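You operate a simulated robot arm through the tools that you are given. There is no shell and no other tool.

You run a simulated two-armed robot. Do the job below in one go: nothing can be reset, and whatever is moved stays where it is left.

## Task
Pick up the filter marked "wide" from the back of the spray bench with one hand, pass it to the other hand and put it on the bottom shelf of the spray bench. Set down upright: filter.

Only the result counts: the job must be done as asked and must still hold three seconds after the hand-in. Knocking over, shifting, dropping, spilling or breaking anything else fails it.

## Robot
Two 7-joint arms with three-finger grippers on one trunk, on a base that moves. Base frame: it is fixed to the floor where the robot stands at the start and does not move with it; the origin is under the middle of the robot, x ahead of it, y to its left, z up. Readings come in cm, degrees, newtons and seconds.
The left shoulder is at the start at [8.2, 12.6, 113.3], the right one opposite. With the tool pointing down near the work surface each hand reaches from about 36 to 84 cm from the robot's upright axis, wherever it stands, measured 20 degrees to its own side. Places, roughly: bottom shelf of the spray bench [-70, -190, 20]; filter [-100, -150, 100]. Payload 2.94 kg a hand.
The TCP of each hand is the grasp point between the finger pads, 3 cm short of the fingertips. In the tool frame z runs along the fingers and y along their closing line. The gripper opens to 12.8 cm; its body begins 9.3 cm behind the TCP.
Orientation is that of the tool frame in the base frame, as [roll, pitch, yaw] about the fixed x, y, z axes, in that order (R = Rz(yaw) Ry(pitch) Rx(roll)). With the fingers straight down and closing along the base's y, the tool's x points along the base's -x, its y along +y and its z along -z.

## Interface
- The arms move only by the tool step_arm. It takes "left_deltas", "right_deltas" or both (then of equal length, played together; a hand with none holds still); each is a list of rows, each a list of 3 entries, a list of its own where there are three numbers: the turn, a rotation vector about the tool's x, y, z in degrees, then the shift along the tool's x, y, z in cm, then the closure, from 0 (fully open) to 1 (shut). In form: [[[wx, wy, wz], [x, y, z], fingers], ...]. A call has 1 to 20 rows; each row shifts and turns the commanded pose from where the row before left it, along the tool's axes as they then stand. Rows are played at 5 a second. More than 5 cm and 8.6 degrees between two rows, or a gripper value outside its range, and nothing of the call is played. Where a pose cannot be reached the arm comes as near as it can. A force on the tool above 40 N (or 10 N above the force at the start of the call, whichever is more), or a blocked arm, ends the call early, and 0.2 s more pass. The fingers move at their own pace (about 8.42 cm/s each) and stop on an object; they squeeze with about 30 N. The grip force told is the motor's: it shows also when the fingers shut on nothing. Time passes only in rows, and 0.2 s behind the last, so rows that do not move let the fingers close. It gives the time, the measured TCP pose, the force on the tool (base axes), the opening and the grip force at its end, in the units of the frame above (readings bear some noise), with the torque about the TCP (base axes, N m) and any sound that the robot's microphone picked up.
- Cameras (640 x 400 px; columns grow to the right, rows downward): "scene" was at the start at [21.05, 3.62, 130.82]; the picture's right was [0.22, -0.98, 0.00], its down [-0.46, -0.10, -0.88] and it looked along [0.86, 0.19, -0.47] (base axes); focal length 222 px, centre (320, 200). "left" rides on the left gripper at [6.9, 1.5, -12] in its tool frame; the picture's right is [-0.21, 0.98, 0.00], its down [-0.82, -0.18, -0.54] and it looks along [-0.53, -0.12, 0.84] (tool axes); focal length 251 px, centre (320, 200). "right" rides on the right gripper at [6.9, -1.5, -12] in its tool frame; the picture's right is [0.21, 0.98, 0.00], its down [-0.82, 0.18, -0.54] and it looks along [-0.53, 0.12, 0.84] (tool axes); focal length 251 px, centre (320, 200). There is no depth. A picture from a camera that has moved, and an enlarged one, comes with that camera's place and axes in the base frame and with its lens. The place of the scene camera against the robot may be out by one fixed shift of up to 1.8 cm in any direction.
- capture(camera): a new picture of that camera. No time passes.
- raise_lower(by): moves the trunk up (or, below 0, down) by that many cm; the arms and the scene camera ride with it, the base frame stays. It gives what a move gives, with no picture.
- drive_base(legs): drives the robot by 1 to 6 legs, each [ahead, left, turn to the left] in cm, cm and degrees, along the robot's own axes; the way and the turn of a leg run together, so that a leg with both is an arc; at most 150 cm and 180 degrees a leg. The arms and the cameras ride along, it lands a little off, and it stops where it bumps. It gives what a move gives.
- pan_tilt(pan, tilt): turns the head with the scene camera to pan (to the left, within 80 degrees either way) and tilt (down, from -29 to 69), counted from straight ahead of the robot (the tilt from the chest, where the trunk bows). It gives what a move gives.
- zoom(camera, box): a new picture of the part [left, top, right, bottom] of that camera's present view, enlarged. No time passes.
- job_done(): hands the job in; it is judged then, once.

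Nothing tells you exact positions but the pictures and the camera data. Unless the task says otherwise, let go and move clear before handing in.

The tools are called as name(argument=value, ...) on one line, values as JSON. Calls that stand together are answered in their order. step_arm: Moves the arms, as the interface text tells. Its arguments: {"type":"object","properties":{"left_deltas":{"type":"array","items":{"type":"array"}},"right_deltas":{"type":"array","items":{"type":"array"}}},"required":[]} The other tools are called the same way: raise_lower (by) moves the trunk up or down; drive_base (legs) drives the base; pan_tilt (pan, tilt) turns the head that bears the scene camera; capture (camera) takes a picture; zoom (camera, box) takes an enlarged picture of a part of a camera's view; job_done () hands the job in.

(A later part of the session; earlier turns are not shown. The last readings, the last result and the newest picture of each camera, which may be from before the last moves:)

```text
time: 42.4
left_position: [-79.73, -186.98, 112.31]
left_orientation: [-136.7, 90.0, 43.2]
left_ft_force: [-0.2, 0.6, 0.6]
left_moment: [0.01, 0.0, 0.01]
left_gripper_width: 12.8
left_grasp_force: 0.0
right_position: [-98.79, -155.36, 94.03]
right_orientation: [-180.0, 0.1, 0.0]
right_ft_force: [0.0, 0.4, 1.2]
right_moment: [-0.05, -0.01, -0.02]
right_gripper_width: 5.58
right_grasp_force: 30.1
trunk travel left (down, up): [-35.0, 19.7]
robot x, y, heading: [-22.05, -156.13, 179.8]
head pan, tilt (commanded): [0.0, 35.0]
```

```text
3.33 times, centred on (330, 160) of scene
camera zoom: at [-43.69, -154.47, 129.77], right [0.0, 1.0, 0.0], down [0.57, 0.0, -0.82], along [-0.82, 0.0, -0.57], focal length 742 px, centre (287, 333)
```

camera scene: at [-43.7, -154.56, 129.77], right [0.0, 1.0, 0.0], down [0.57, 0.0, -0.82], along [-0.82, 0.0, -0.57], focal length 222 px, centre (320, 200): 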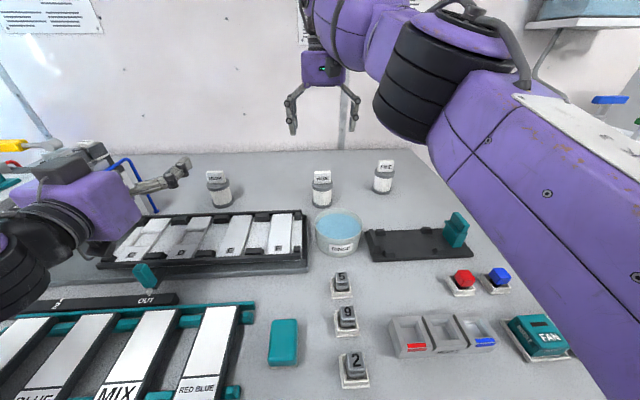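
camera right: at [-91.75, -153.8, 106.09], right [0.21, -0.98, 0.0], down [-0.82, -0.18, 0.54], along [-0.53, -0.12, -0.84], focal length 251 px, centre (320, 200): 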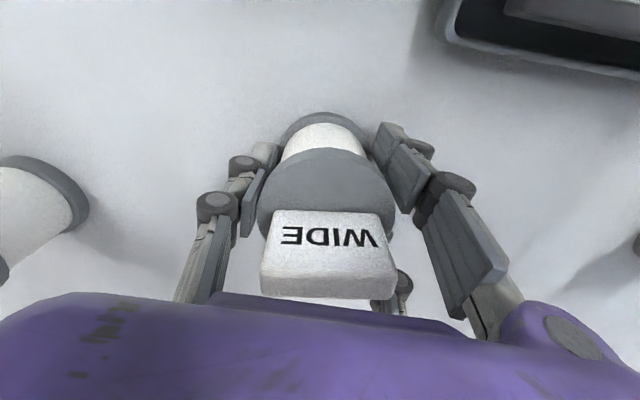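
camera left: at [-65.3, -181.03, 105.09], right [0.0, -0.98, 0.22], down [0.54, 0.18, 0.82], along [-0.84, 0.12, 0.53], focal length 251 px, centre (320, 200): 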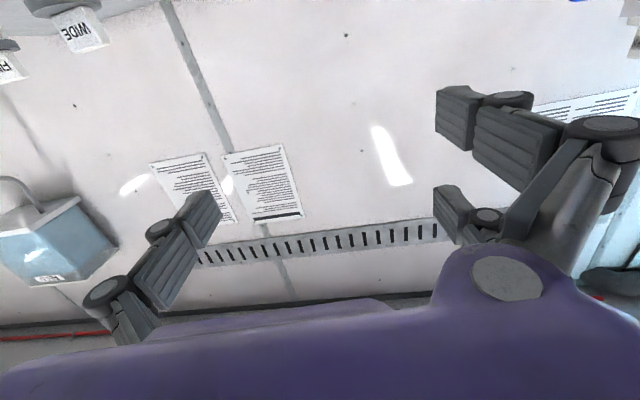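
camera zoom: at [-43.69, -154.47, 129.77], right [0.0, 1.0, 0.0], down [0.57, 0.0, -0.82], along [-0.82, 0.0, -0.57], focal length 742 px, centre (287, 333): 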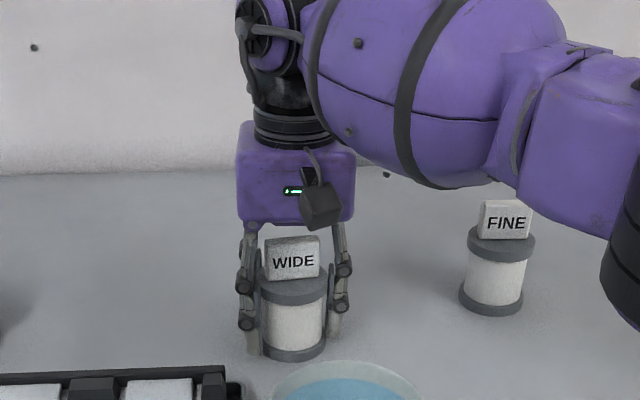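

Gripped at 30 N and the filter is still upright. I'll lift straight up 8 cm, then up and slightly back, and check the hold.

step_arm(right_deltas=[[[0, 0, 0], [0, 0, -1], 1], [[0, 0, 0], [0, 0, -1.5], 1], [[0, 0, 0], [0, 0, -2], 1], [[0, 0, 0], [0, 0, -2], 1], [[0, 0, 0], [0, 0, -2], 1], [[0, 0, 0], [1, 0, -2], 1], [[0, 0, 0], [1.5, 0, -2], 1], [[0, 0, 0], [1.5, 0, -2], 1], [[0, 0, 0], [1, 0, -1], 1], [[0, 0, 0], [0, 0, 0], 1]])

capture(camera="scene")

capture(camera="right")

```text
time: 44.6
left_position: [-79.66, -186.92, 112.05]
left_orientation: [71.7, 90.0, -108.3]
left_ft_force: [0.5, -0.4, 0.3]
left_moment: [0.0, 0.02, 0.0]
left_gripper_width: 12.77
left_grasp_force: 0.2
right_position: [-93.73, -155.34, 109.49]
right_orientation: [180.0, 0.1, -0.1]
right_ft_force: [-0.6, 0.6, -1.2]
right_moment: [0.01, 0.02, 0.03]
right_gripper_width: 5.59
right_grasp_force: 29.2
trunk travel left (down, up): [-35.0, 19.7]
robot x, y, heading: [-22.6, -156.14, 180.1]
head pan, tilt (commanded): [0.0, 35.0]
```

```text
taken
camera scene: at [-43.72, -154.48, 129.77], right [0.0, 1.0, 0.0], down [0.57, 0.0, -0.82], along [-0.82, 0.0, -0.57], focal length 222 px, centre (320, 200)
```

scene: 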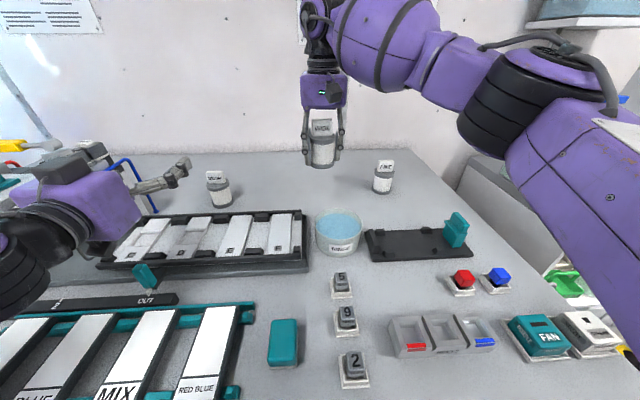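

```text
taken
camera right: at [-86.71, -153.79, 121.6], right [0.21, -0.98, 0.0], down [-0.82, -0.18, 0.54], along [-0.53, -0.12, -0.84], focal length 251 px, centre (320, 200)
```

right: 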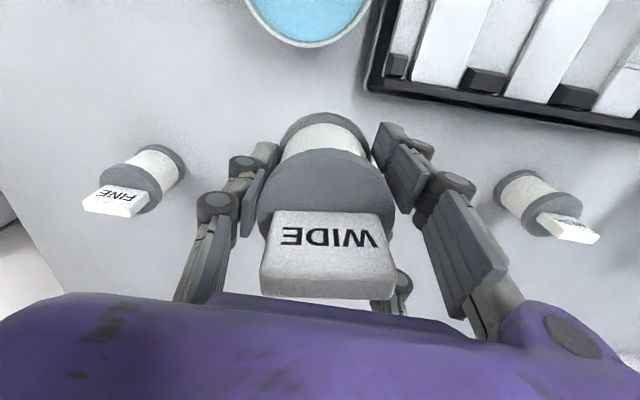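

The filter is held firmly and upright. I'll back the robot off 45 cm so the hand-over takes place in free space.

drive_base(legs=[[-45, 0, 0]])

step_arm(right_deltas=[[[0, 0, 7.5], [0, 0, 0], 1], [[0, 0, 7.5], [0, 0, 0], 1], [[0, 0, 7.5], [0, 0, 0], 1], [[0, 0, 7.5], [0, 0, 0], 1], [[0, 0, 7.5], [0, 0, 0], 1], [[0, 0, 7.5], [0, 0, 0], 1], [[0, 0, 7.5], [0, 0, 0], 1], [[0, 0, 7.5], [0, 0, 0], 1], [[0, 0, 7.5], [0, 0, 0], 1], [[0, 0, 7.5], [0, 0, 0], 1], [[0, 0, 7.5], [0, 0, 0], 1], [[0, 0, 7.5], [0, 0, 0], 1], [[0, 0, 0], [0, 0, 0], 1]])

pan_tilt(pan=0, tilt=25)

capture(camera="scene")

capture(camera="right")

```text
time: 47.4
left_position: [-34.5, -187.02, 112.29]
left_orientation: [46.5, 90.0, -133.6]
left_ft_force: [-0.3, 0.0, 0.1]
left_moment: [-0.01, -0.01, 0.03]
left_gripper_width: 12.79
left_grasp_force: 0.0
right_position: [-48.64, -155.52, 109.41]
right_orientation: [180.0, 0.2, 0.0]
right_ft_force: [0.1, 0.0, -0.3]
right_moment: [0.02, 0.03, 0.0]
right_gripper_width: 5.55
right_grasp_force: 29.7
trunk travel left (down, up): [-35.0, 19.7]
robot x, y, heading: [22.79, -155.99, 179.8]
head pan, tilt (commanded): [0.0, 35.0]
```

```text
time: 50.2
left_position: [-34.42, -187.04, 112.17]
left_orientation: [56.5, 89.9, -123.5]
left_ft_force: [0.4, 0.0, -0.1]
left_moment: [0.0, 0.0, -0.01]
left_gripper_width: 12.8
left_grasp_force: 0.1
right_position: [-48.62, -155.49, 109.38]
right_orientation: [179.9, 0.0, -90.1]
right_ft_force: [-1.5, -0.5, 0.2]
right_moment: [0.02, 0.0, -0.02]
right_gripper_width: 5.52
right_grasp_force: 29.6
trunk travel left (down, up): [-35.0, 19.7]
robot x, y, heading: [23.14, -156.11, 179.9]
head pan, tilt (commanded): [0.0, 35.0]
```

```text
time: 50.9
left_position: [-34.42, -187.01, 112.15]
left_orientation: [56.4, 90.0, -123.6]
left_ft_force: [0.3, -0.5, 0.8]
left_moment: [0.02, 0.01, -0.02]
left_gripper_width: 12.8
left_grasp_force: 0.0
right_position: [-48.59, -155.37, 109.43]
right_orientation: [179.9, 0.0, -90.0]
right_ft_force: [-0.7, 0.0, 0.0]
right_moment: [0.0, 0.01, 0.04]
right_gripper_width: 5.51
right_grasp_force: 30.2
trunk travel left (down, up): [-35.0, 19.7]
robot x, y, heading: [22.86, -156.38, 180.0]
head pan, tilt (commanded): [0.0, 25.0]
```

```text
taken
camera scene: at [1.01, -154.53, 131.34], right [0.0, 1.0, 0.0], down [0.42, 0.0, -0.91], along [-0.91, 0.0, -0.42], focal length 222 px, centre (320, 200)
```

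scene: 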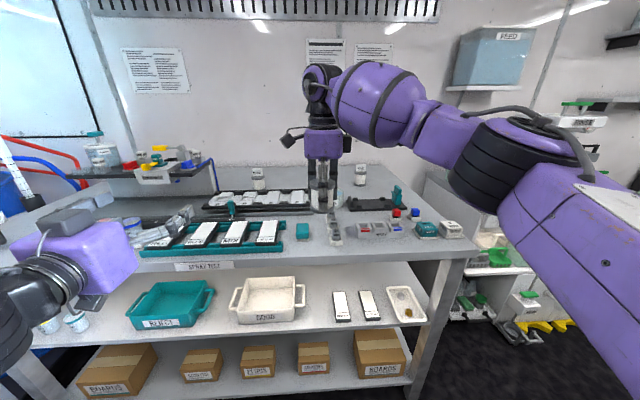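

```text
taken
camera right: at [-46.98, -162.31, 121.57], right [-0.98, -0.21, 0.0], down [-0.18, 0.82, 0.54], along [-0.12, 0.53, -0.84], focal length 251 px, centre (320, 200)
```

right: 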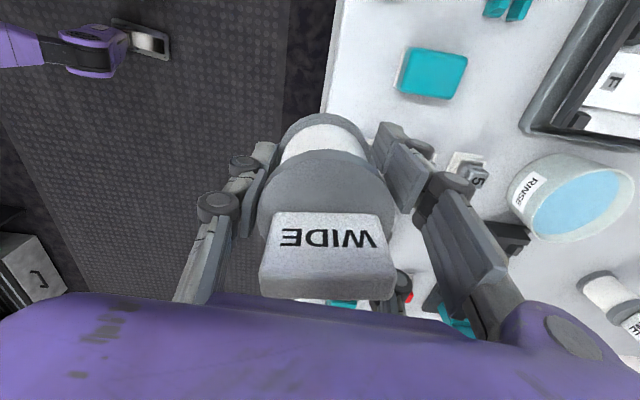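

The filter hangs upright about 72 cm ahead of the robot, with the thumb toward me. Next I'll bring the level left hand in stages to a point behind it, first part of the way to check where it goes.

step_arm(left_deltas=[[[0, 0, 0], [0.5, -3, 0], 0], [[0, 0, 0], [0.5, -3, 0], 0], [[0, 0, 0], [0.5, -3, 0], 0], [[0, 0, 0], [0.5, -3, 0], 0], [[0, 0, 0], [0, 0, 0], 0]], right_deltas=[[[0, 0, 0], [0, 0, 0], 1], [[0, 0, 0], [0, 0, 0], 1], [[0, 0, 0], [0, 0, 0], 1], [[0, 0, 0], [0, 0, 0], 1], [[0, 0, 0], [0, 0, 0], 1]])

capture(camera="scene")

```text
time: 52.1
left_position: [-35.72, -176.06, 112.87]
left_orientation: [-18.3, 89.9, 161.7]
left_ft_force: [0.6, 0.1, -0.2]
left_moment: [0.03, 0.03, 0.0]
left_gripper_width: 12.79
left_grasp_force: 0.0
left hand out of reach, approached as far as the arm can: row 2, 3
right_position: [-48.7, -155.51, 109.43]
right_orientation: [179.9, 0.0, -90.0]
right_ft_force: [0.2, 0.3, -0.2]
right_moment: [0.01, 0.01, -0.01]
right_gripper_width: 5.52
right_grasp_force: 30.0
trunk travel left (down, up): [-35.0, 19.7]
robot x, y, heading: [22.86, -156.16, 179.8]
head pan, tilt (commanded): [0.0, 25.0]
```

```text
taken
camera scene: at [1.04, -154.59, 131.35], right [0.0, 1.0, 0.0], down [0.42, 0.0, -0.91], along [-0.91, 0.0, -0.42], focal length 222 px, centre (320, 200)
```

scene: 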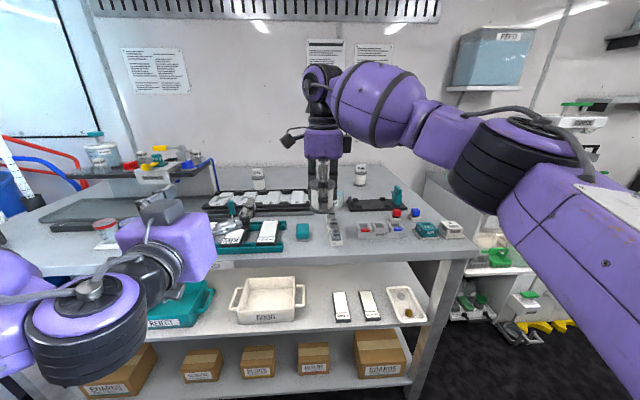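

The left arm is near its folded limit there. Raising the trunk 15 cm and bringing both hands back down puts the hand-over lower relative to the shoulders, which helps both arms.

raise_lower(by=15)

step_arm(left_deltas=[[[0, 0, 0], [2.5, 0, 1], 0], [[0, 0, 0], [2.5, 0, 1], 0], [[0, 0, 0], [2.5, 0, 1], 0], [[0, 0, 0], [2.5, 0, 0.5], 0], [[0, 0, 0], [2.5, 0, 0], 0], [[0, 0, 0], [2.5, 0, 0], 0], [[0, 0, 0], [0, 0, 0], 0]], right_deltas=[[[0, 0, 0], [0, 0.5, 2], 1], [[0, 0, 0], [0, 0.5, 2], 1], [[0, 0, 0], [0, 0.5, 2], 1], [[0, 0, 0], [0, 0.5, 2], 1], [[0, 0, 0], [0, 0.5, 2], 1], [[0, 0, 0], [0, 0.5, 2], 1], [[0, 0, 0], [0, 0, 0], 1]])

capture(camera="scene")

```text
time: 53.8
left_position: [-35.52, -175.96, 127.68]
left_orientation: [164.3, 89.9, -15.4]
left_ft_force: [-0.3, 0.9, -0.6]
left_moment: [0.02, 0.01, 0.01]
left_gripper_width: 12.81
left_grasp_force: 0.1
right_position: [-48.6, -155.28, 124.21]
right_orientation: [-179.9, 0.0, -90.1]
right_ft_force: [0.7, 0.3, -1.3]
right_moment: [0.02, 0.0, 0.01]
right_gripper_width: 5.52
right_grasp_force: 30.2
trunk travel left (down, up): [-50.0, 4.7]
robot x, y, heading: [23.43, -155.8, 180.0]
head pan, tilt (commanded): [0.0, 25.0]
```

```text
time: 55.4
left_position: [-38.61, -177.05, 114.17]
left_orientation: [96.3, 90.0, -83.8]
left_ft_force: [0.3, 0.2, 0.6]
left_moment: [0.01, -0.02, 0.01]
left_gripper_width: 12.8
left_grasp_force: 0.0
left hand out of reach, approached as far as the arm can: row 6
right_position: [-51.57, -155.33, 112.46]
right_orientation: [179.9, 0.0, -90.0]
right_ft_force: [-0.2, 0.0, -1.0]
right_moment: [-0.03, -0.03, 0.0]
right_gripper_width: 5.51
right_grasp_force: 30.0
trunk travel left (down, up): [-50.0, 4.7]
robot x, y, heading: [23.03, -156.46, 180.1]
head pan, tilt (commanded): [0.0, 25.0]
```

```text
taken
camera scene: at [7.8, -154.45, 147.98], right [0.0, 1.0, 0.0], down [0.42, 0.0, -0.91], along [-0.91, 0.0, -0.42], focal length 222 px, centre (320, 200)
```

scene: 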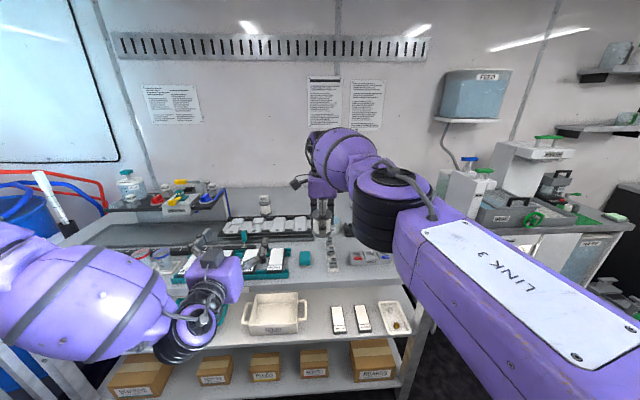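

I'll try sliding the left hand sideways to its approach position behind the filter, keeping its fingertips clear of the right thumb.

step_arm(left_deltas=[[[0, 0, 0], [0, -2, 0.6], 0], [[0, 0, 0], [0, -2, 0.6], 0], [[0, 0, 0], [0, -2, 0.6], 0], [[0, 0, 0], [0, -2, 0.3], 0], [[0, 0, 0], [0, -2, 0], 0], [[0, 0, 0], [0, 0, 0], 0]])

capture(camera="scene")

capture(camera="left")

```text
time: 56.8
left_position: [-38.91, -172.45, 118.88]
left_orientation: [166.8, 89.9, -13.3]
left_ft_force: [0.6, -0.1, -0.1]
left_moment: [0.02, -0.01, 0.01]
left_gripper_width: 12.8
left_grasp_force: 0.1
left hand out of reach, approached as far as the arm can: row 1, 2, 3, 4, 5
right_position: [-51.74, -155.47, 112.44]
right_orientation: [180.0, -0.1, -90.1]
right_ft_force: [0.1, 1.0, -0.3]
right_moment: [0.02, -0.02, -0.01]
right_gripper_width: 5.47
right_grasp_force: 29.8
trunk travel left (down, up): [-50.0, 4.7]
robot x, y, heading: [23.31, -156.07, 180.1]
head pan, tilt (commanded): [0.0, 25.0]
```

```text
taken
camera scene: at [7.77, -154.55, 147.97], right [0.0, 1.0, 0.0], down [0.42, 0.0, -0.91], along [-0.91, 0.0, -0.42], focal length 222 px, centre (320, 200)
```

scene: 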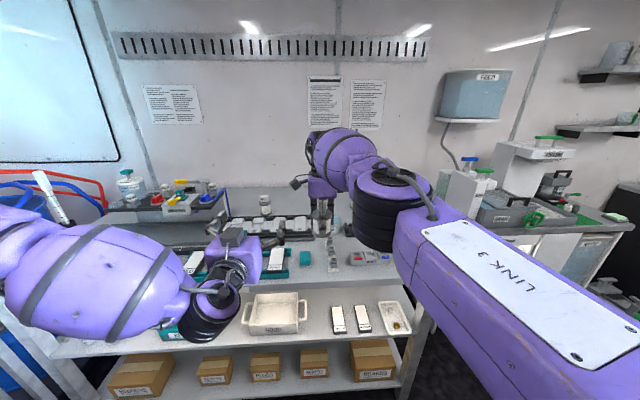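

```text
taken
camera left: at [-26.92, -174.13, 112.14], right [0.0, -0.98, 0.21], down [0.54, 0.18, 0.82], along [-0.84, 0.12, 0.53], focal length 251 px, centre (320, 200)
```

left: 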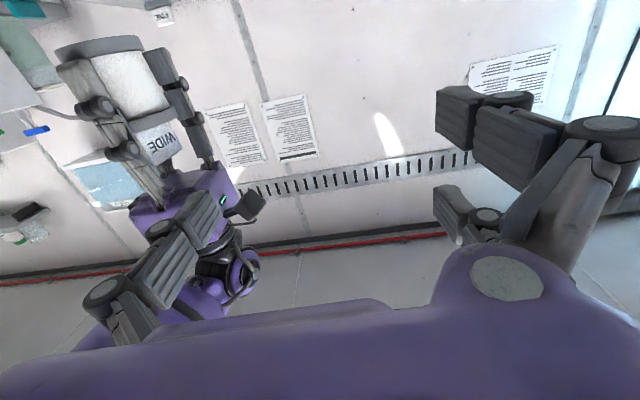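

The left arm can't reach the centre in that pose with the shoulders there. I'll turn the robot to face down the empty corridor so I can work out hand-over and low placing poses safely in open space.

drive_base(legs=[[0, 0, 90]])

capture(camera="scene")

```text
time: 61.1
left_position: [39.83, -217.74, 118.94]
left_orientation: [166.2, 90.0, 76.8]
left_ft_force: [-0.1, 0.0, 0.7]
left_moment: [-0.04, 0.01, -0.04]
left_gripper_width: 12.82
left_grasp_force: 0.0
right_position: [22.8, -230.61, 112.39]
right_orientation: [179.9, -0.1, 0.4]
right_ft_force: [-0.7, 0.7, -1.0]
right_moment: [-0.03, 0.01, 0.0]
right_gripper_width: 5.45
right_grasp_force: 30.3
trunk travel left (down, up): [-50.0, 4.7]
robot x, y, heading: [22.71, -156.13, -89.3]
head pan, tilt (commanded): [0.0, 25.0]
```

```text
taken
camera scene: at [22.77, -169.39, 147.97], right [-1.0, -0.01, 0.0], down [0.0, 0.42, -0.91], along [0.01, -0.91, -0.42], focal length 222 px, centre (320, 200)
```

scene: 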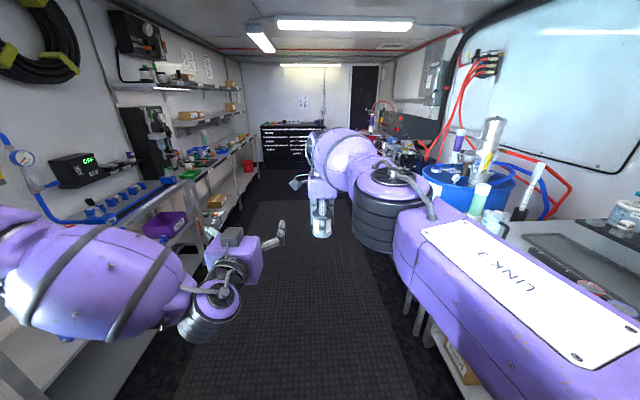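

Open floor ahead now. I'll shift right to the middle of the corridor and lower the trunk to the shelf-placing height, to test which low poses the left arm can take while the right hand keeps holding the filter.

drive_base(legs=[[0, -10, 0]])

raise_lower(by=-45)

capture(camera="scene")

```text
time: 62.6
left_position: [29.94, -217.78, 119.01]
left_orientation: [-7.2, 90.0, -96.8]
left_ft_force: [-0.2, -0.1, -0.2]
left_moment: [-0.02, 0.04, 0.01]
left_gripper_width: 12.82
left_grasp_force: 0.2
right_position: [13.01, -230.78, 112.48]
right_orientation: [179.9, 0.0, 0.7]
right_ft_force: [0.8, -0.9, -0.8]
right_moment: [0.04, -0.01, 0.02]
right_gripper_width: 5.46
right_grasp_force: 29.8
trunk travel left (down, up): [-50.0, 4.7]
robot x, y, heading: [12.72, -156.44, -89.3]
head pan, tilt (commanded): [0.0, 25.0]
```

```text
refused: -45 is not a number from -40 to 40
```

```text
taken
camera scene: at [12.85, -169.48, 147.97], right [-1.0, -0.01, 0.0], down [0.0, 0.42, -0.91], along [0.01, -0.91, -0.42], focal length 222 px, centre (320, 200)
```

scene: 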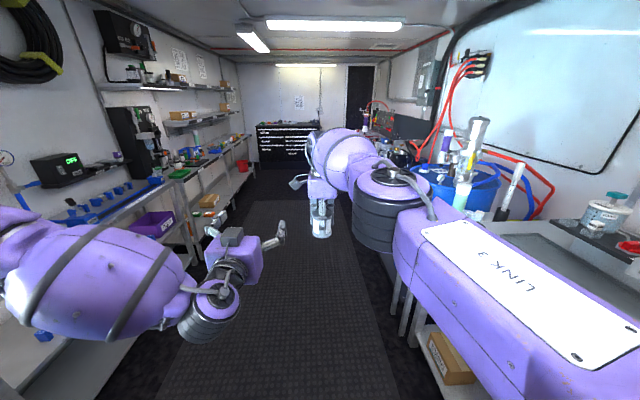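

raise_lower(by=-40)

capture(camera="scene")

```text
time: 66.4
left_position: [29.89, -218.68, 76.82]
left_orientation: [179.3, 87.9, 89.7]
left_ft_force: [-0.7, 0.7, 0.0]
left_moment: [0.02, 0.03, -0.01]
left_gripper_width: 12.79
left_grasp_force: 0.1
right_position: [13.07, -225.2, 40.12]
right_orientation: [-152.4, 0.0, 0.6]
right_ft_force: [0.0, -0.3, -0.3]
right_moment: [0.02, 0.02, -0.01]
right_gripper_width: 5.45
right_grasp_force: 29.8
trunk travel left (down, up): [-10.0, 44.7]
robot x, y, heading: [13.06, -156.53, -89.7]
head pan, tilt (commanded): [0.0, 25.0]
```

```text
taken
camera scene: at [12.96, -184.44, 104.36], right [-1.0, -0.01, 0.0], down [0.0, 0.42, -0.91], along [0.01, -0.91, -0.42], focal length 222 px, centre (320, 200)
```

scene: 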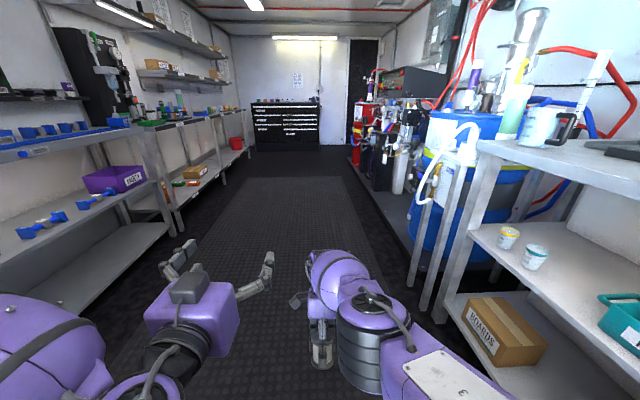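

Lowering the trunk bows the chest, and the right hand rode along and tilted about 28°, though the filter is still gripped firmly. I'll turn the right hand upright again and lift it a little.

step_arm(right_deltas=[[[-6.9, 0, 0], [0, 0, -2], 1], [[-6.9, 0, 0], [0, 0, -2], 1], [[-6.9, 0, 0], [0, 0, -2], 1], [[-6.9, 0, 0], [0, 0, -2], 1], [[0, 0, 0], [0, 0, -3], 1], [[0, 0, 0], [0, 0, -3], 1], [[0, 0, 0], [0, 0, -3], 1], [[0, 0, 0], [0, 0, 0], 1]])

capture(camera="right")

capture(camera="scene")

```text
time: 68.2
left_position: [29.91, -218.73, 76.89]
left_orientation: [179.2, 87.9, 89.7]
left_ft_force: [0.0, 0.0, -0.5]
left_moment: [-0.04, -0.02, 0.02]
left_gripper_width: 12.81
left_grasp_force: 0.0
right_position: [17.04, -239.47, 52.56]
right_orientation: [-179.8, 0.0, 0.6]
right_ft_force: [-0.2, 0.2, -0.7]
right_moment: [-0.04, 0.02, -0.01]
right_gripper_width: 5.46
right_grasp_force: 30.1
right hand out of reach, approached as far as the arm can: row 1, 2, 3, 4, 5, 6, 7
trunk travel left (down, up): [-10.0, 44.7]
robot x, y, heading: [13.1, -156.39, -89.6]
head pan, tilt (commanded): [0.0, 25.0]
```

```text
taken
camera right: at [23.98, -237.93, 64.78], right [0.23, -0.97, 0.0], down [-0.82, -0.19, 0.54], along [-0.53, -0.12, -0.84], focal length 251 px, centre (320, 200)
```

right: 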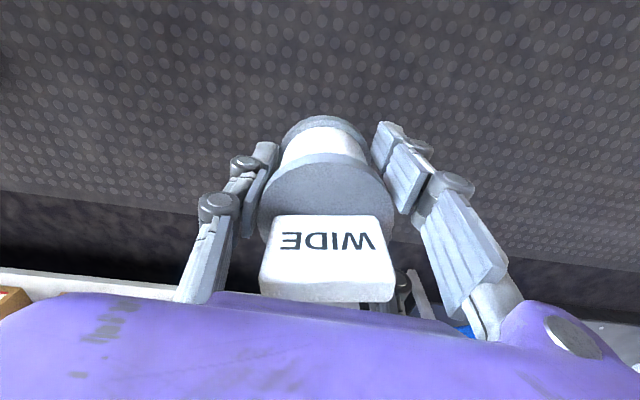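

```text
taken
camera scene: at [12.96, -184.48, 104.34], right [-1.0, -0.01, 0.0], down [0.0, 0.42, -0.91], along [0.01, -0.91, -0.42], focal length 222 px, centre (320, 200)
```

scene: 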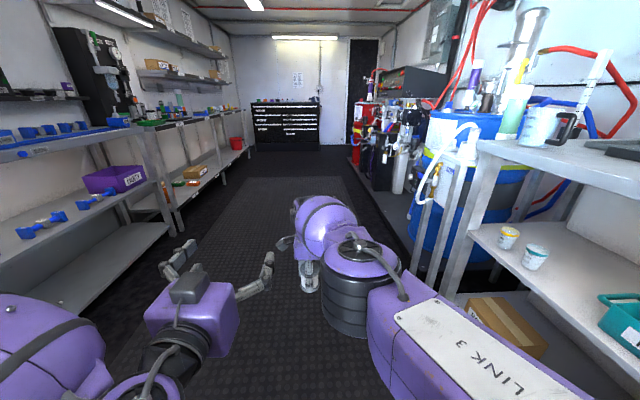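

The right hand is upright again at z≈53, filter secure. Now I'll test how low the left hand can go while pointing forward and level.

step_arm(left_deltas=[[[0, 0, 0], [3, 0, 0.5], 0], [[0, 0, 0], [3, 0, 0.5], 0], [[0, 0, 0], [3, 0, 0.5], 0], [[0, 0, 0], [3, 0, 0.5], 0], [[0, 0, 0], [3, 0, 0.5], 0], [[0, 0, 0], [3, 0, 0.5], 0], [[0, 0, 0], [3, 0, 0.5], 0], [[0, 0, 0], [3, 0, 0.5], 0], [[0, 0, 0], [0, 0, 0], 0]])

capture(camera="scene")

```text
time: 70.2
left_position: [34.17, -221.82, 57.25]
left_orientation: [179.7, 87.8, 90.0]
left_ft_force: [0.4, 0.7, -0.2]
left_moment: [-0.01, 0.0, 0.02]
left_gripper_width: 12.82
left_grasp_force: 0.0
left hand out of reach, approached as far as the arm can: row 6, 7, 8
right_position: [16.91, -239.5, 52.54]
right_orientation: [-179.9, -0.1, 0.6]
right_ft_force: [0.0, -1.3, -0.1]
right_moment: [0.0, 0.02, 0.0]
right_gripper_width: 5.45
right_grasp_force: 29.6
trunk travel left (down, up): [-10.0, 44.7]
robot x, y, heading: [13.01, -155.92, -89.6]
head pan, tilt (commanded): [0.0, 25.0]
```

```text
taken
camera scene: at [12.96, -184.46, 104.35], right [-1.0, -0.01, 0.0], down [0.0, 0.42, -0.91], along [0.01, -0.91, -0.42], focal length 222 px, centre (320, 200)
```

scene: 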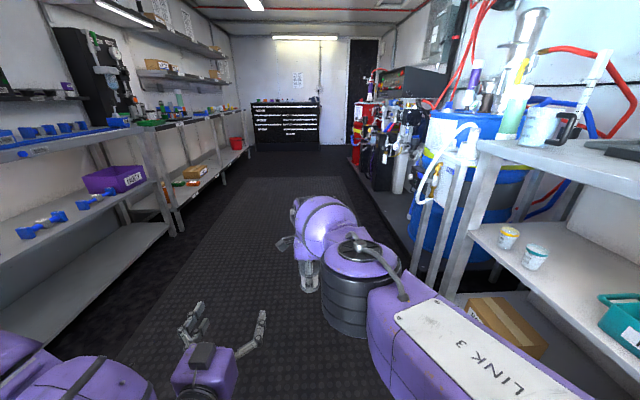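

Level-forward gets stuck near z≈57 in this arm posture. I'll try another way down: fingers down first, lower the hand, then pitch it up to see whether the arm settles into a better posture.

step_arm(left_deltas=[[[0, 8, 0], [0, 0, 0], 0], [[0, 8, 0], [0, 0, 0], 0], [[0, 8, 0], [0, 0, 0], 0], [[0, 8, 0], [0, 0, 0], 0], [[0, 8, 0], [0, 0, 0], 0], [[0, 8, 0], [0, 0, 0], 0], [[0, 8, 0], [0, 0, 0], 0], [[0, 8, 0], [0, 0, 0], 0], [[0, 8, 0], [0, 0, 0], 0], [[0, 8, 0], [0, 0, 0], 0], [[0, 8, 0], [0, 0, 0], 0], [[0, 0, 0], [0, 0, 0], 0]])

capture(camera="scene")

```text
time: 72.8
left_position: [34.13, -221.81, 57.27]
left_orientation: [180.0, -0.2, 90.4]
left_ft_force: [0.3, 0.0, -0.6]
left_moment: [-0.02, 0.01, -0.04]
left_gripper_width: 12.8
left_grasp_force: 0.1
right_position: [16.97, -239.49, 52.66]
right_orientation: [-179.9, -0.1, 0.6]
right_ft_force: [-0.5, 0.4, -0.7]
right_moment: [-0.01, -0.01, -0.02]
right_gripper_width: 5.43
right_grasp_force: 29.3
trunk travel left (down, up): [-10.0, 44.7]
robot x, y, heading: [13.19, -156.4, -89.5]
head pan, tilt (commanded): [0.0, 25.0]
```

```text
taken
camera scene: at [12.95, -184.44, 104.36], right [-1.0, -0.01, 0.0], down [0.0, 0.42, -0.91], along [0.01, -0.91, -0.42], focal length 222 px, centre (320, 200)
```

scene: 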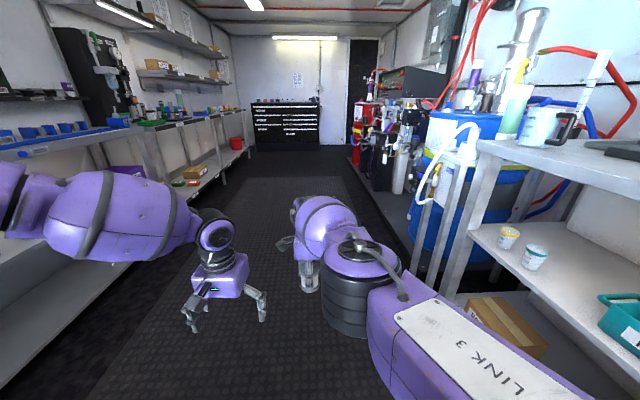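

step_arm(left_deltas=[[[0, 0, 0], [0, 0, 3], 0], [[0, 0, 0], [0, 0, 3], 0], [[0, 0, 0], [0, 0, 3], 0], [[0, 0, 0], [0, 0, 3], 0], [[0, 0, 0], [0, 0, 3], 0], [[0, 0, 0], [0, 0, 3], 0], [[0, 0, 0], [0, 0, 3], 0], [[0, 0, 0], [0, 0, 3], 0], [[0, 0, 0], [0, 0, 3], 0], [[0, 0, 0], [0, 0, 0], 0]])

capture(camera="scene")

```text
time: 75.0
left_position: [37.58, -218.6, 40.43]
left_orientation: [-180.0, 0.0, 90.5]
left_ft_force: [0.0, -0.1, -0.3]
left_moment: [0.0, -0.02, 0.0]
left_gripper_width: 12.8
left_grasp_force: 0.1
left hand out of reach, approached as far as the arm can: row 4, 5, 6, 7, 8, 9
right_position: [16.98, -239.61, 52.7]
right_orientation: [-179.9, 0.0, 0.6]
right_ft_force: [0.2, -0.2, 0.0]
right_moment: [-0.03, -0.01, 0.0]
right_gripper_width: 5.47
right_grasp_force: 29.6
trunk travel left (down, up): [-10.0, 44.7]
robot x, y, heading: [12.62, -156.43, -89.6]
head pan, tilt (commanded): [0.0, 25.0]
```

```text
taken
camera scene: at [12.96, -184.46, 104.35], right [-1.0, -0.01, 0.0], down [0.0, 0.42, -0.91], along [0.01, -0.91, -0.42], focal length 222 px, centre (320, 200)
```

scene: 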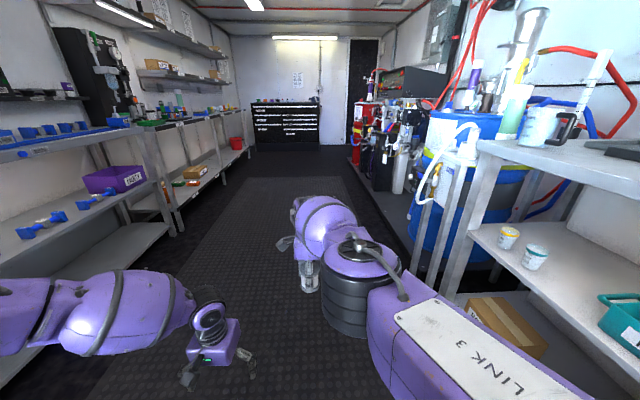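

Fingers-down also gets limited near z≈40. I'll look at how the left arm is folded to understand which joint is limiting.

pan_tilt(pan=35, tilt=45)

capture(camera="scene")

capture(camera="left")

```text
time: 76.0
left_position: [37.58, -218.63, 40.51]
left_orientation: [180.0, 0.0, 90.5]
left_ft_force: [-0.5, -0.5, -0.3]
left_moment: [0.0, 0.0, 0.02]
left_gripper_width: 12.81
left_grasp_force: 0.0
right_position: [17.07, -239.52, 52.68]
right_orientation: [-179.9, 0.0, 0.6]
right_ft_force: [0.7, -0.2, 0.1]
right_moment: [-0.01, 0.01, -0.01]
right_gripper_width: 5.46
right_grasp_force: 29.7
trunk travel left (down, up): [-10.0, 44.7]
robot x, y, heading: [12.83, -156.54, -89.6]
head pan, tilt (commanded): [35.0, 45.0]
```

```text
taken
camera scene: at [17.6, -181.87, 101.29], right [-0.81, -0.58, 0.0], down [-0.41, 0.57, -0.71], along [0.41, -0.58, -0.71], focal length 222 px, centre (320, 200)
```

scene: 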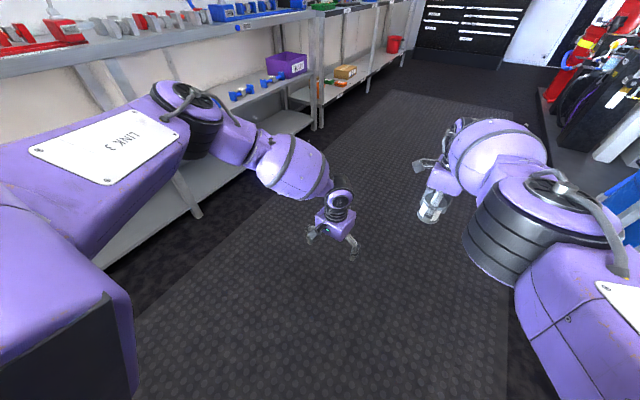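

```text
taken
camera left: at [39.03, -211.77, 52.45], right [0.98, -0.21, 0.0], down [-0.17, -0.82, 0.54], along [-0.11, -0.53, -0.84], focal length 251 px, centre (320, 200)
```

left: 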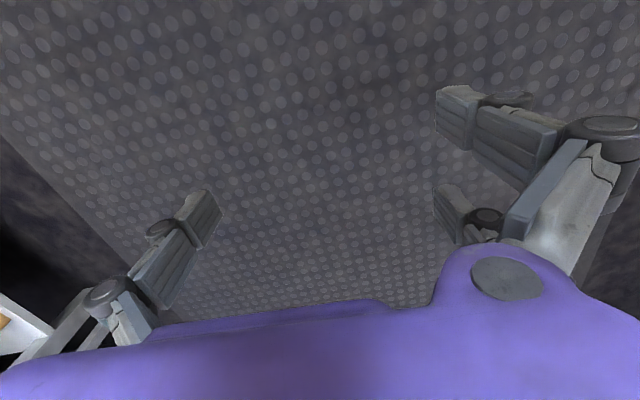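

The elbow is out at about shoulder height with the forearm folded back in. I'll try extending the left arm farther forward, where a straighter arm should get lower.

step_arm(left_deltas=[[[0, 0, 0], [-3, 1, -2], 0], [[0, 0, 0], [-3.5, 1, -2], 0], [[0, 0, 0], [-3.5, 1, -2], 0], [[0, 0, 0], [-3.5, 1, -2], 0], [[0, 0, 0], [-3.5, 0, 0], 0], [[0, 0, 0], [-3.5, 0, 0], 0], [[0, 0, 0], [0, 0, 3], 0], [[0, 0, 0], [0, 0, 3], 0], [[0, 0, 0], [0, 0, 3], 0], [[0, 0, 0], [0, 0, 3], 0], [[0, 0, 0], [0, 0, 3], 0], [[0, 0, 0], [0, 0, 0], 0]])

capture(camera="scene")

```text
time: 78.7
left_position: [44.54, -219.63, 37.0]
left_orientation: [180.0, 0.1, 90.5]
left_ft_force: [0.9, -0.7, -0.3]
left_moment: [0.0, 0.01, 0.02]
left_gripper_width: 12.79
left_grasp_force: 0.0
left hand out of reach, approached as far as the arm can: row 2, 3, 4, 5, 6, 7, 8, 9, 10, 11
right_position: [17.13, -239.69, 52.84]
right_orientation: [-179.9, 0.0, 0.6]
right_ft_force: [-0.4, 0.5, -0.7]
right_moment: [0.03, 0.0, -0.03]
right_gripper_width: 5.45
right_grasp_force: 30.1
trunk travel left (down, up): [-10.0, 44.7]
robot x, y, heading: [12.75, -156.15, -89.2]
head pan, tilt (commanded): [35.0, 45.0]
```

```text
taken
camera scene: at [17.6, -181.86, 101.29], right [-0.81, -0.58, 0.0], down [-0.41, 0.57, -0.71], along [0.41, -0.57, -0.71], focal length 222 px, centre (320, 200)
```

scene: 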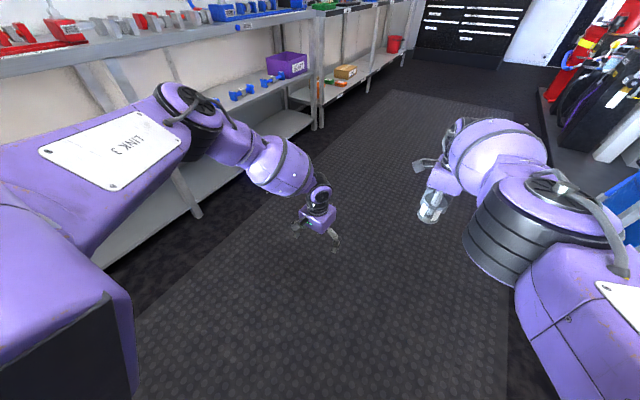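

I'll try getting the left arm into a straighter posture: up first, then far forward to near full stretch, then down.

step_arm(left_deltas=[[[0, 0, 0], [0, 0, -4], 0], [[0, 0, 0], [0, 0, -4], 0], [[0, 0, 0], [0, 0, -4], 0], [[0, 0, 0], [0, 0, -4], 0], [[0, 0, 0], [0, 0, -4], 0], [[0, 0, 0], [0, 0, -4], 0], [[0, 0, 0], [0, 0, -4], 0], [[0, 0, 0], [0, 0, -4], 0], [[0, 0, 0], [0, 0, -4], 0], [[0, 0, 0], [0, 0, -4], 0], [[0, 0, 0], [0, 0, 0], 0]])

step_arm(left_deltas=[[[0, 0, 0], [-4, 0, 0], 0], [[0, 0, 0], [-4, 0, 0], 0], [[0, 0, 0], [-4, 0, 0], 0], [[0, 0, 0], [-4, 0, 0], 0], [[0, 0, 0], [-4, 0, 0], 0], [[0, 0, 0], [0, 0, 0], 0]])

capture(camera="scene")

```text
time: 81.0
left_position: [44.71, -219.82, 77.11]
left_orientation: [180.0, -0.1, 90.5]
left_ft_force: [0.7, -0.1, -0.1]
left_moment: [-0.03, 0.01, 0.03]
left_gripper_width: 12.78
left_grasp_force: 0.0
right_position: [17.07, -239.62, 52.6]
right_orientation: [-179.9, 0.0, 0.6]
right_ft_force: [0.6, 0.2, 0.1]
right_moment: [-0.03, 0.0, -0.02]
right_gripper_width: 5.46
right_grasp_force: 30.3
trunk travel left (down, up): [-10.0, 44.7]
robot x, y, heading: [13.24, -156.39, -89.3]
head pan, tilt (commanded): [35.0, 45.0]
```

```text
time: 82.5
left_position: [44.77, -231.7, 77.3]
left_orientation: [-180.0, -0.2, 90.5]
left_ft_force: [-0.1, 0.1, 0.4]
left_moment: [-0.04, 0.01, 0.0]
left_gripper_width: 12.77
left_grasp_force: 0.0
left hand out of reach, approached as far as the arm can: row 4, 5
right_position: [16.99, -239.59, 52.7]
right_orientation: [-179.8, 0.0, 0.6]
right_ft_force: [-0.5, -0.7, -0.2]
right_moment: [0.0, -0.01, -0.01]
right_gripper_width: 5.45
right_grasp_force: 29.8
trunk travel left (down, up): [-10.0, 44.7]
robot x, y, heading: [12.99, -156.4, -89.6]
head pan, tilt (commanded): [35.0, 45.0]
```

```text
taken
camera scene: at [17.67, -181.8, 101.31], right [-0.81, -0.59, 0.0], down [-0.42, 0.57, -0.71], along [0.42, -0.57, -0.71], focal length 222 px, centre (320, 200)
```

scene: 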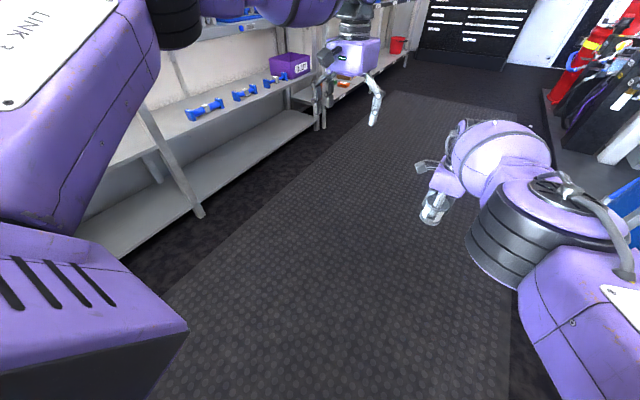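

Reach numbers suggest some wrist limits rather than arm length. I'll first bring the right hand, with the filter, back to a comfortable natural pose, then try other roll angles for the left hand.

step_arm(right_deltas=[[[0, 0, 0], [-2, -3, -3], 1], [[0, 0, 0], [-2, -3, -3], 1], [[0, 0, 0], [-2, -3, -3], 1], [[0, 0, 0], [-2, -3, -3], 1], [[0, 0, 0], [-2, -3, -3], 1], [[0, 0, -7.5], [0, 0, 0], 1], [[0, 0, -7.5], [0, 0, 0], 1], [[0, 0, -7.5], [0, 0, 0], 1], [[0, 0, -7.5], [0, 0, 0], 1], [[0, 0, -7.5], [0, 0, 0], 1], [[0, 0, -7.5], [0, 0, 0], 1], [[0, 0, -7.5], [0, 0, 0], 1], [[0, 0, -7.5], [0, 0, 0], 1], [[0, 0, -7.5], [0, 0, 0], 1], [[0, 0, -7.5], [0, 0, 0], 1], [[0, 0, -7.5], [0, 0, 0], 1], [[0, 0, -7.5], [0, 0, 0], 1], [[0, 0, 0], [0, 0, 0], 1]])

pan_tilt(pan=10, tilt=40)

capture(camera="scene")

```text
time: 86.2
left_position: [44.82, -231.58, 77.11]
left_orientation: [-180.0, 0.0, 90.4]
left_ft_force: [-0.1, -0.6, 0.9]
left_moment: [-0.01, 0.05, -0.01]
left_gripper_width: 12.81
left_grasp_force: 0.0
right_position: [12.17, -242.08, 66.39]
right_orientation: [-180.0, -0.1, 90.7]
right_ft_force: [0.3, 0.6, 0.5]
right_moment: [-0.03, 0.0, 0.02]
right_gripper_width: 5.44
right_grasp_force: 29.7
right hand out of reach, approached as far as the arm can: row 1, 2, 3, 4, 5
trunk travel left (down, up): [-10.0, 44.7]
robot x, y, heading: [13.15, -156.28, -89.4]
head pan, tilt (commanded): [35.0, 45.0]
```

```text
time: 87.1
left_position: [44.86, -231.7, 77.08]
left_orientation: [-179.8, -0.1, 90.5]
left_ft_force: [0.5, 0.9, -0.3]
left_moment: [0.01, 0.0, 0.01]
left_gripper_width: 12.81
left_grasp_force: 0.1
right_position: [12.15, -242.2, 66.47]
right_orientation: [180.0, -0.1, 90.6]
right_ft_force: [0.1, 0.8, -0.3]
right_moment: [-0.03, 0.01, 0.0]
right_gripper_width: 5.42
right_grasp_force: 30.3
trunk travel left (down, up): [-10.0, 44.7]
robot x, y, heading: [12.8, -156.22, -89.3]
head pan, tilt (commanded): [10.0, 40.0]
```

```text
taken
camera scene: at [17.62, -182.17, 101.79], right [-0.82, -0.57, 0.0], down [-0.38, 0.55, -0.75], along [0.42, -0.62, -0.66], focal length 222 px, centre (320, 200)
```

scene: 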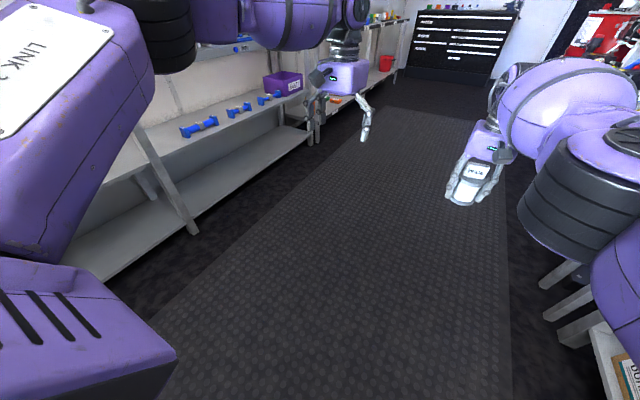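

The right arm appears stuck near full stretch. I'll check whether the left hand, also stretched, can retract, and test small moves of the right hand.

step_arm(left_deltas=[[[0, 0, 0], [3, 0, 0], 0], [[0, 0, 0], [3, 0, 0], 0], [[0, 0, 0], [3, 0, 0], 0], [[0, 0, 0], [3, 0, 0], 0], [[0, 0, 0], [3, 0, 0], 0], [[0, 0, 0], [0, 0, 0], 0]], right_deltas=[[[0, 0, 0], [1, 0, 0], 1], [[0, 0, 0], [1, 0, 0], 1], [[0, 0, 0], [1, 0, 0], 1], [[0, 0, 0], [1, 0, 0], 1], [[0, 0, 0], [1, 0, 0], 1], [[0, 0, 0], [0, 0, 0], 1]])

capture(camera="scene")

```text
time: 88.5
left_position: [44.74, -216.58, 77.22]
left_orientation: [180.0, -0.1, 90.6]
left_ft_force: [0.6, -0.4, 0.0]
left_moment: [0.0, 0.01, -0.01]
left_gripper_width: 12.81
left_grasp_force: 0.1
right_position: [13.04, -241.87, 66.42]
right_orientation: [-180.0, -0.1, 90.6]
right_ft_force: [1.4, 0.1, -1.0]
right_moment: [-0.02, -0.01, 0.02]
right_gripper_width: 5.43
right_grasp_force: 29.9
right hand out of reach, approached as far as the arm can: row 1, 2, 3, 4, 5
trunk travel left (down, up): [-10.0, 44.7]
robot x, y, heading: [13.12, -156.32, -89.5]
head pan, tilt (commanded): [10.0, 40.0]
```

```text
taken
camera scene: at [19.73, -180.4, 102.16], right [-0.6, -0.8, 0.0], down [-0.5, 0.38, -0.78], along [0.62, -0.46, -0.63], focal length 222 px, centre (320, 200)
```

scene: 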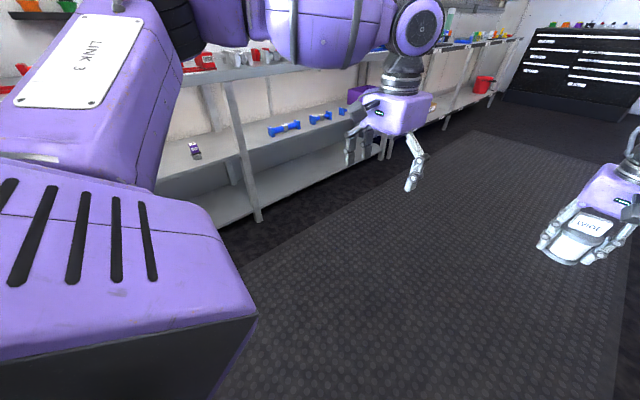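

The head camera isn't where I commanded it. I'll command it again and check.

pan_tilt(pan=0, tilt=40)

capture(camera="scene")

```text
time: 89.3
left_position: [44.68, -216.72, 77.26]
left_orientation: [-179.9, -0.1, 90.5]
left_ft_force: [-0.6, -0.5, -0.1]
left_moment: [0.0, 0.01, 0.01]
left_gripper_width: 12.79
left_grasp_force: 0.0
right_position: [13.08, -241.92, 66.46]
right_orientation: [-179.9, -0.1, 90.6]
right_ft_force: [-0.6, 0.8, -0.6]
right_moment: [0.01, 0.02, 0.03]
right_gripper_width: 5.43
right_grasp_force: 30.2
trunk travel left (down, up): [-10.0, 44.7]
robot x, y, heading: [12.94, -156.48, -89.6]
head pan, tilt (commanded): [0.0, 40.0]
```

```text
taken
camera scene: at [19.73, -180.37, 102.16], right [-0.6, -0.8, 0.0], down [-0.51, 0.38, -0.78], along [0.62, -0.46, -0.63], focal length 222 px, centre (320, 200)
```

scene: 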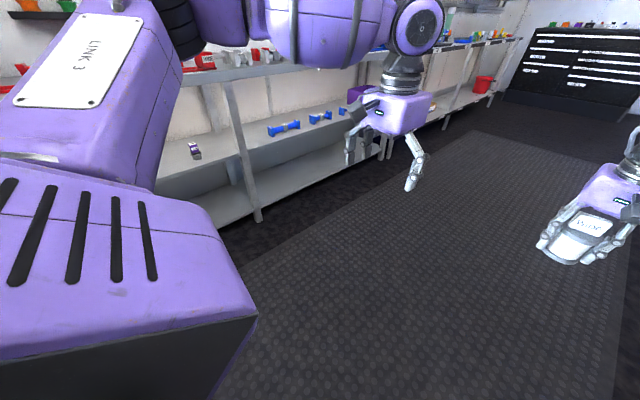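

The head seems to be pushed aside by the right arm's upper link, so the right arm is folded against it. I'll move the right hand outward to the right to free it.

step_arm(right_deltas=[[[0, 0, 0], [0, -2, 0], 1], [[0, 0, 0], [0, -2, 0], 1], [[0, 0, 0], [0, -2, 0], 1], [[0, 0, 0], [0, -2, 0], 1], [[0, 0, 0], [0, -2, 0], 1], [[0, 0, 0], [0, 0, 0], 1]])

capture(camera="scene")

```text
time: 90.7
left_position: [44.56, -216.65, 77.15]
left_orientation: [-180.0, -0.1, 90.5]
left_ft_force: [-0.8, 0.4, -1.2]
left_moment: [0.0, 0.02, 0.0]
left_gripper_width: 12.79
left_grasp_force: 0.0
right_position: [3.18, -243.89, 66.6]
right_orientation: [-179.9, 0.0, 90.5]
right_ft_force: [-0.1, 0.3, -1.5]
right_moment: [-0.03, 0.01, 0.01]
right_gripper_width: 5.41
right_grasp_force: 30.1
right hand out of reach, approached as far as the arm can: row 1, 2, 3, 4
trunk travel left (down, up): [-10.0, 44.7]
robot x, y, heading: [13.26, -156.28, -89.6]
head pan, tilt (commanded): [0.0, 40.0]
```

```text
taken
camera scene: at [19.74, -180.36, 102.15], right [-0.6, -0.8, 0.0], down [-0.51, 0.38, -0.78], along [0.62, -0.46, -0.63], focal length 222 px, centre (320, 200)
```

scene: 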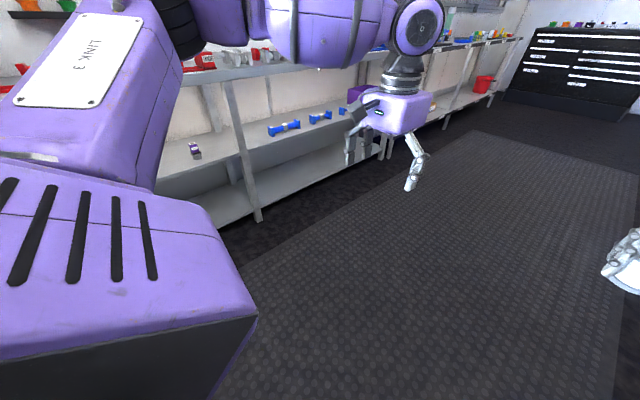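

pan_tilt(pan=-40, tilt=30)

capture(camera="scene")

```text
time: 91.7
left_position: [44.73, -216.68, 77.3]
left_orientation: [179.9, -0.1, 90.5]
left_ft_force: [0.2, 0.8, -0.2]
left_moment: [-0.01, 0.0, 0.03]
left_gripper_width: 12.77
left_grasp_force: 0.0
right_position: [3.16, -243.82, 66.46]
right_orientation: [-180.0, -0.1, 90.6]
right_ft_force: [0.7, -0.7, -0.1]
right_moment: [0.02, 0.01, 0.02]
right_gripper_width: 5.43
right_grasp_force: 30.1
trunk travel left (down, up): [-10.0, 44.7]
robot x, y, heading: [13.32, -156.35, -89.4]
head pan, tilt (commanded): [-40.0, 30.0]
```

```text
taken
camera scene: at [20.02, -180.6, 103.17], right [-0.6, -0.8, 0.0], down [-0.43, 0.32, -0.84], along [0.68, -0.51, -0.54], focal length 222 px, centre (320, 200)
```

scene: 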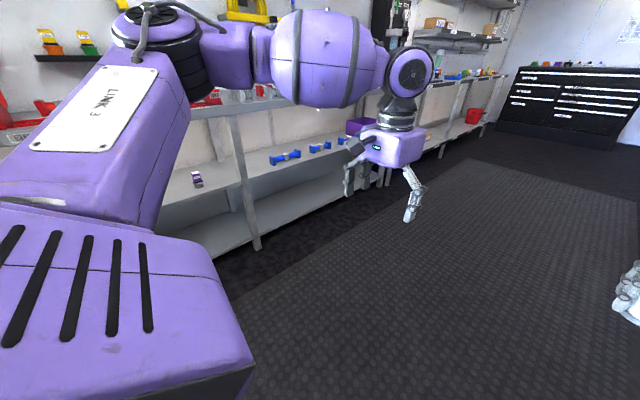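

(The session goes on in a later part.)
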